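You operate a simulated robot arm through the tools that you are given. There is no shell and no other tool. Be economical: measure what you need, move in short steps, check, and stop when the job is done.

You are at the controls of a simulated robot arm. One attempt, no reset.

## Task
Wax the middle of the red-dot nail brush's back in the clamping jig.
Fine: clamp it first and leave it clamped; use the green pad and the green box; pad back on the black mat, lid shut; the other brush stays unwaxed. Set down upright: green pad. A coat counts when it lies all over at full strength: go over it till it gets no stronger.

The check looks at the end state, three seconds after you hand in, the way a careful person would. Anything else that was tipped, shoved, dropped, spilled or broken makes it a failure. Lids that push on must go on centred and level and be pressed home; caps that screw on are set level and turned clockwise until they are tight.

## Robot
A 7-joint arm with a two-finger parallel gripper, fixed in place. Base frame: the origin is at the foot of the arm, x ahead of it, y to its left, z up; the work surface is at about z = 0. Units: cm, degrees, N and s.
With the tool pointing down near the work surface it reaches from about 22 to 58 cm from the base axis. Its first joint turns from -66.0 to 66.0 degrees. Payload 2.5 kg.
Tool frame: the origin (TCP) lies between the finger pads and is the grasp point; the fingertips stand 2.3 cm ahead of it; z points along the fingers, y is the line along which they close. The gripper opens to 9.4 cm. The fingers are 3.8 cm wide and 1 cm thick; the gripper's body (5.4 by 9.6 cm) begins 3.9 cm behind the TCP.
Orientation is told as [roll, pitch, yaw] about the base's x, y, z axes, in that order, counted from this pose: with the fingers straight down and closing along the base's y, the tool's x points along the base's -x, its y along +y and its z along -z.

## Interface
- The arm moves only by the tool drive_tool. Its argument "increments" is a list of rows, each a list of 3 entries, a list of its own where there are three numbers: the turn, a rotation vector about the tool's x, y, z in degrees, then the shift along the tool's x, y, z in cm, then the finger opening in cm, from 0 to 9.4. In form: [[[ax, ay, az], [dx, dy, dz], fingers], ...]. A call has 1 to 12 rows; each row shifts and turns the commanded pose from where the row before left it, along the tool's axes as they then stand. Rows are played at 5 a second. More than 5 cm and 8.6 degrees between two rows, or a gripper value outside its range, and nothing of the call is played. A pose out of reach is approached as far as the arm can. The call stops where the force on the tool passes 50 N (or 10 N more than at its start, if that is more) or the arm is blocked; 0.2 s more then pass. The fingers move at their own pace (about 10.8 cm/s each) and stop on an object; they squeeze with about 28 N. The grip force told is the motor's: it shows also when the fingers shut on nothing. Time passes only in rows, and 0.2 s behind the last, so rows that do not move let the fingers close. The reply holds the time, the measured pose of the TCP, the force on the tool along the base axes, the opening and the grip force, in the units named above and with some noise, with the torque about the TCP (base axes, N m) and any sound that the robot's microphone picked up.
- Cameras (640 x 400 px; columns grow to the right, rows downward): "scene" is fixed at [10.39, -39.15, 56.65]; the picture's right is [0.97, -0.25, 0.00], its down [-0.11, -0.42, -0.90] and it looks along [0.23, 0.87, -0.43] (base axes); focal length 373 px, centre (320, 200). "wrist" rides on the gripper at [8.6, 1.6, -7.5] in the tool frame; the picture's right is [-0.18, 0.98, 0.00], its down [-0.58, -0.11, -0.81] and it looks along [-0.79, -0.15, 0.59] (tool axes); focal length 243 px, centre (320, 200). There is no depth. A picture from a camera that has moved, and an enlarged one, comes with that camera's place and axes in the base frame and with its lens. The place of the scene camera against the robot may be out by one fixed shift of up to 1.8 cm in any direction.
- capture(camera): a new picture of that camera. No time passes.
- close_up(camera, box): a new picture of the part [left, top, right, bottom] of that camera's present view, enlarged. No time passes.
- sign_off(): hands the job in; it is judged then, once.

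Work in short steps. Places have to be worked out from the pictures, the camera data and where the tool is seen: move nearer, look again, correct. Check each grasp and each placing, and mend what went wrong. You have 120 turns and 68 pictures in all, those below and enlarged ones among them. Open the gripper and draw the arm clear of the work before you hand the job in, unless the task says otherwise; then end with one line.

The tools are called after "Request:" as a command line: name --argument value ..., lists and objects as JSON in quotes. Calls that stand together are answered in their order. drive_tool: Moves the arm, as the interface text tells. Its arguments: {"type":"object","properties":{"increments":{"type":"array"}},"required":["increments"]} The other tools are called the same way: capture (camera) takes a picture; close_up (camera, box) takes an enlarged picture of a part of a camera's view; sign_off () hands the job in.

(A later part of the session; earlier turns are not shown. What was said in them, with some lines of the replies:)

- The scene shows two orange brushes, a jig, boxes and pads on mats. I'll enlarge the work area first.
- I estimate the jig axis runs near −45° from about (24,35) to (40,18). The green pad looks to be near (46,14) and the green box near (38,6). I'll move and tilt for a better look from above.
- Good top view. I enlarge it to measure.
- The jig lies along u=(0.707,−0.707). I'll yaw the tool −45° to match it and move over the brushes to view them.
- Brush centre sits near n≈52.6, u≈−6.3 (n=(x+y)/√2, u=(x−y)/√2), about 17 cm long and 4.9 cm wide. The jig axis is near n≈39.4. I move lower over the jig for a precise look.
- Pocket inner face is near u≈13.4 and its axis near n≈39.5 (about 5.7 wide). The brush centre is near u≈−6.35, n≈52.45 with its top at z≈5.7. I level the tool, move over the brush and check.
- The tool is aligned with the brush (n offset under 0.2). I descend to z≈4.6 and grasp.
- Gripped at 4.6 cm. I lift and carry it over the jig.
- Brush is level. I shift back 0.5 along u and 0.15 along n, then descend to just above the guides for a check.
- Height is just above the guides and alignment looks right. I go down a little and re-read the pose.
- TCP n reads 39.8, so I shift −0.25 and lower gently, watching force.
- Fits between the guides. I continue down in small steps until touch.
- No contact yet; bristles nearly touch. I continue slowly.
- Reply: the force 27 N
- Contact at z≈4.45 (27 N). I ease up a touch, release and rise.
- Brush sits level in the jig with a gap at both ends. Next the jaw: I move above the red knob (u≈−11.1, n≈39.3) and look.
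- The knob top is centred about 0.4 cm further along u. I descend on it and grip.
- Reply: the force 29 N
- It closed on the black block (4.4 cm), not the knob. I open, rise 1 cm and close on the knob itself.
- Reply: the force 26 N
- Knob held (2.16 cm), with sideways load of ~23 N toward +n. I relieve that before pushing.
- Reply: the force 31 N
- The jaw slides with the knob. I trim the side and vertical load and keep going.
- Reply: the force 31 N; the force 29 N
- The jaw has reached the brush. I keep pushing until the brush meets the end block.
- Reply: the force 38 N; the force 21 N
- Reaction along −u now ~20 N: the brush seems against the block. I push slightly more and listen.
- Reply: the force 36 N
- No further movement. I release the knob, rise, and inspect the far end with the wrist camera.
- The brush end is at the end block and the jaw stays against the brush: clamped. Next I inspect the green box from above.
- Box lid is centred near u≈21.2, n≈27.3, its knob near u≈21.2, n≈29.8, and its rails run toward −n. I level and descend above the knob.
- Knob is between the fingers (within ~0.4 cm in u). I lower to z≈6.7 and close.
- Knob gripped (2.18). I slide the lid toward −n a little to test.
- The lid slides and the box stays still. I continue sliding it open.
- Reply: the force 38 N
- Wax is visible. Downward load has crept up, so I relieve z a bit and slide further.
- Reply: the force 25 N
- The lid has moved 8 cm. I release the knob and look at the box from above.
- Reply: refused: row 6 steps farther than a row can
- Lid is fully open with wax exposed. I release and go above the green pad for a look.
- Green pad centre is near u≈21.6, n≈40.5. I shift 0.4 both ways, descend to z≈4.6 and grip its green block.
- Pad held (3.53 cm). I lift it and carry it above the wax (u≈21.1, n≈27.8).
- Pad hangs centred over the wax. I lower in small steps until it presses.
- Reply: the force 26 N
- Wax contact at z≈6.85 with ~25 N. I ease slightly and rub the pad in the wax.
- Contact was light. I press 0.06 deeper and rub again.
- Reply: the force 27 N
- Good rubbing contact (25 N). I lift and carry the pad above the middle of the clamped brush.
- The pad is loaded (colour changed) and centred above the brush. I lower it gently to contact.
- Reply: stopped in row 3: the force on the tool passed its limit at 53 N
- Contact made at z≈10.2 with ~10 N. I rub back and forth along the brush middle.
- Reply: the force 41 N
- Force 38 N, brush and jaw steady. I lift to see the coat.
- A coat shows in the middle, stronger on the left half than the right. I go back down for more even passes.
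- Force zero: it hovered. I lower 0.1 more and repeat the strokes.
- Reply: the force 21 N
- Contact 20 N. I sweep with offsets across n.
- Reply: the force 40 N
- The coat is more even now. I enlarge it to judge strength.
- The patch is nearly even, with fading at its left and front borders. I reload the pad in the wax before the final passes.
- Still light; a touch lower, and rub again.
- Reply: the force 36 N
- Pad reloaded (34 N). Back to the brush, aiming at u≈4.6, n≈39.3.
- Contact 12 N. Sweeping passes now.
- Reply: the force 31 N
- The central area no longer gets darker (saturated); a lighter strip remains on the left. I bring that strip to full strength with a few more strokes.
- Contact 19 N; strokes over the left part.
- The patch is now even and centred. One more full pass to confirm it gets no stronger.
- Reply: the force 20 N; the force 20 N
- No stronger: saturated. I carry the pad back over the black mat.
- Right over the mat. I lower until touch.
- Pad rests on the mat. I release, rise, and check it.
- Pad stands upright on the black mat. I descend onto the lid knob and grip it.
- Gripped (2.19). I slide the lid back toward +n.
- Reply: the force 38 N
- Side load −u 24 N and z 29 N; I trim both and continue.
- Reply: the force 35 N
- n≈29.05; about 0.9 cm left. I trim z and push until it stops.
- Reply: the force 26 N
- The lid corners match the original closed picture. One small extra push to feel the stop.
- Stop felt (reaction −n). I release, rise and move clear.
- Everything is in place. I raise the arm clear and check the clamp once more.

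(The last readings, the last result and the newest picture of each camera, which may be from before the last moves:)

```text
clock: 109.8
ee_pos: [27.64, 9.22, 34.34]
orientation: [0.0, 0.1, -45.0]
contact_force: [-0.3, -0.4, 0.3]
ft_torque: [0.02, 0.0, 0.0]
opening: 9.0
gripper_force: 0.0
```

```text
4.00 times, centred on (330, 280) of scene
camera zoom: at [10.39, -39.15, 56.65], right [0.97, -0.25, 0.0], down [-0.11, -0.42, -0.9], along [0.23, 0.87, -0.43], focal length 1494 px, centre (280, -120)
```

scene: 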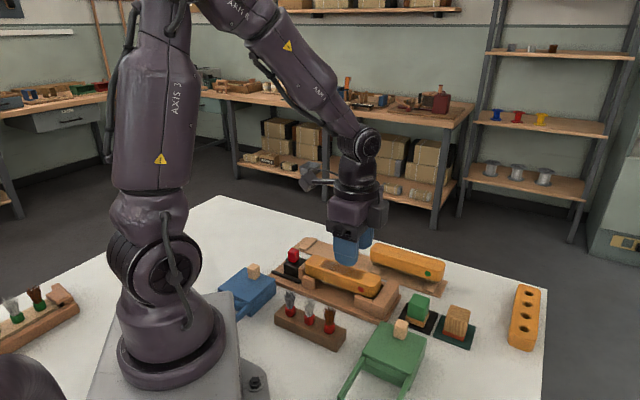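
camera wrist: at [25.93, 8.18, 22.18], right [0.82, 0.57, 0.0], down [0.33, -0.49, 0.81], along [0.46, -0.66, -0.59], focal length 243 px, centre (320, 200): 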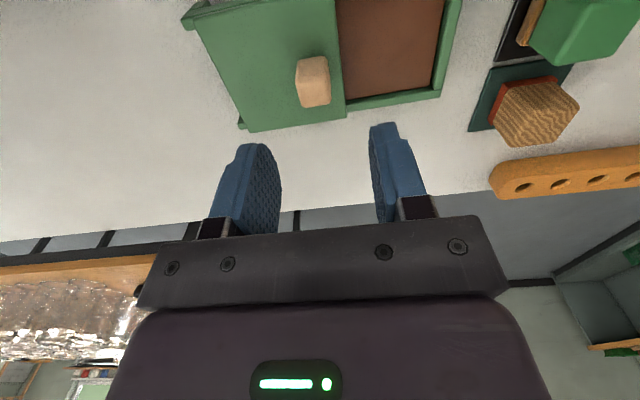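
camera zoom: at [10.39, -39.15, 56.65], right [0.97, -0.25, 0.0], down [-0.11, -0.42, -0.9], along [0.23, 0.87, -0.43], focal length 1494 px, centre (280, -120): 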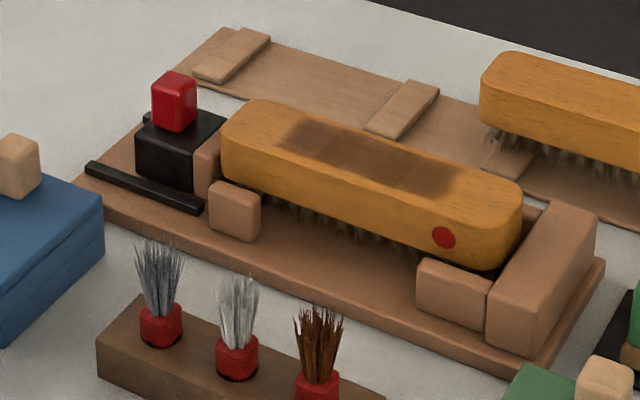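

The brush is still clamped and evenly coated in the middle, so I hand in.

Request:
sign_off

```text
The job is handed in.
```

The red-dot brush is clamped in the jig and its middle is waxed until it got no stronger, with a lighter uncoated strip left along the front edge. The green pad is upright on the black mat, the green box's lid is shut, the other brush was never waxed, and the arm is clear with the gripper open.
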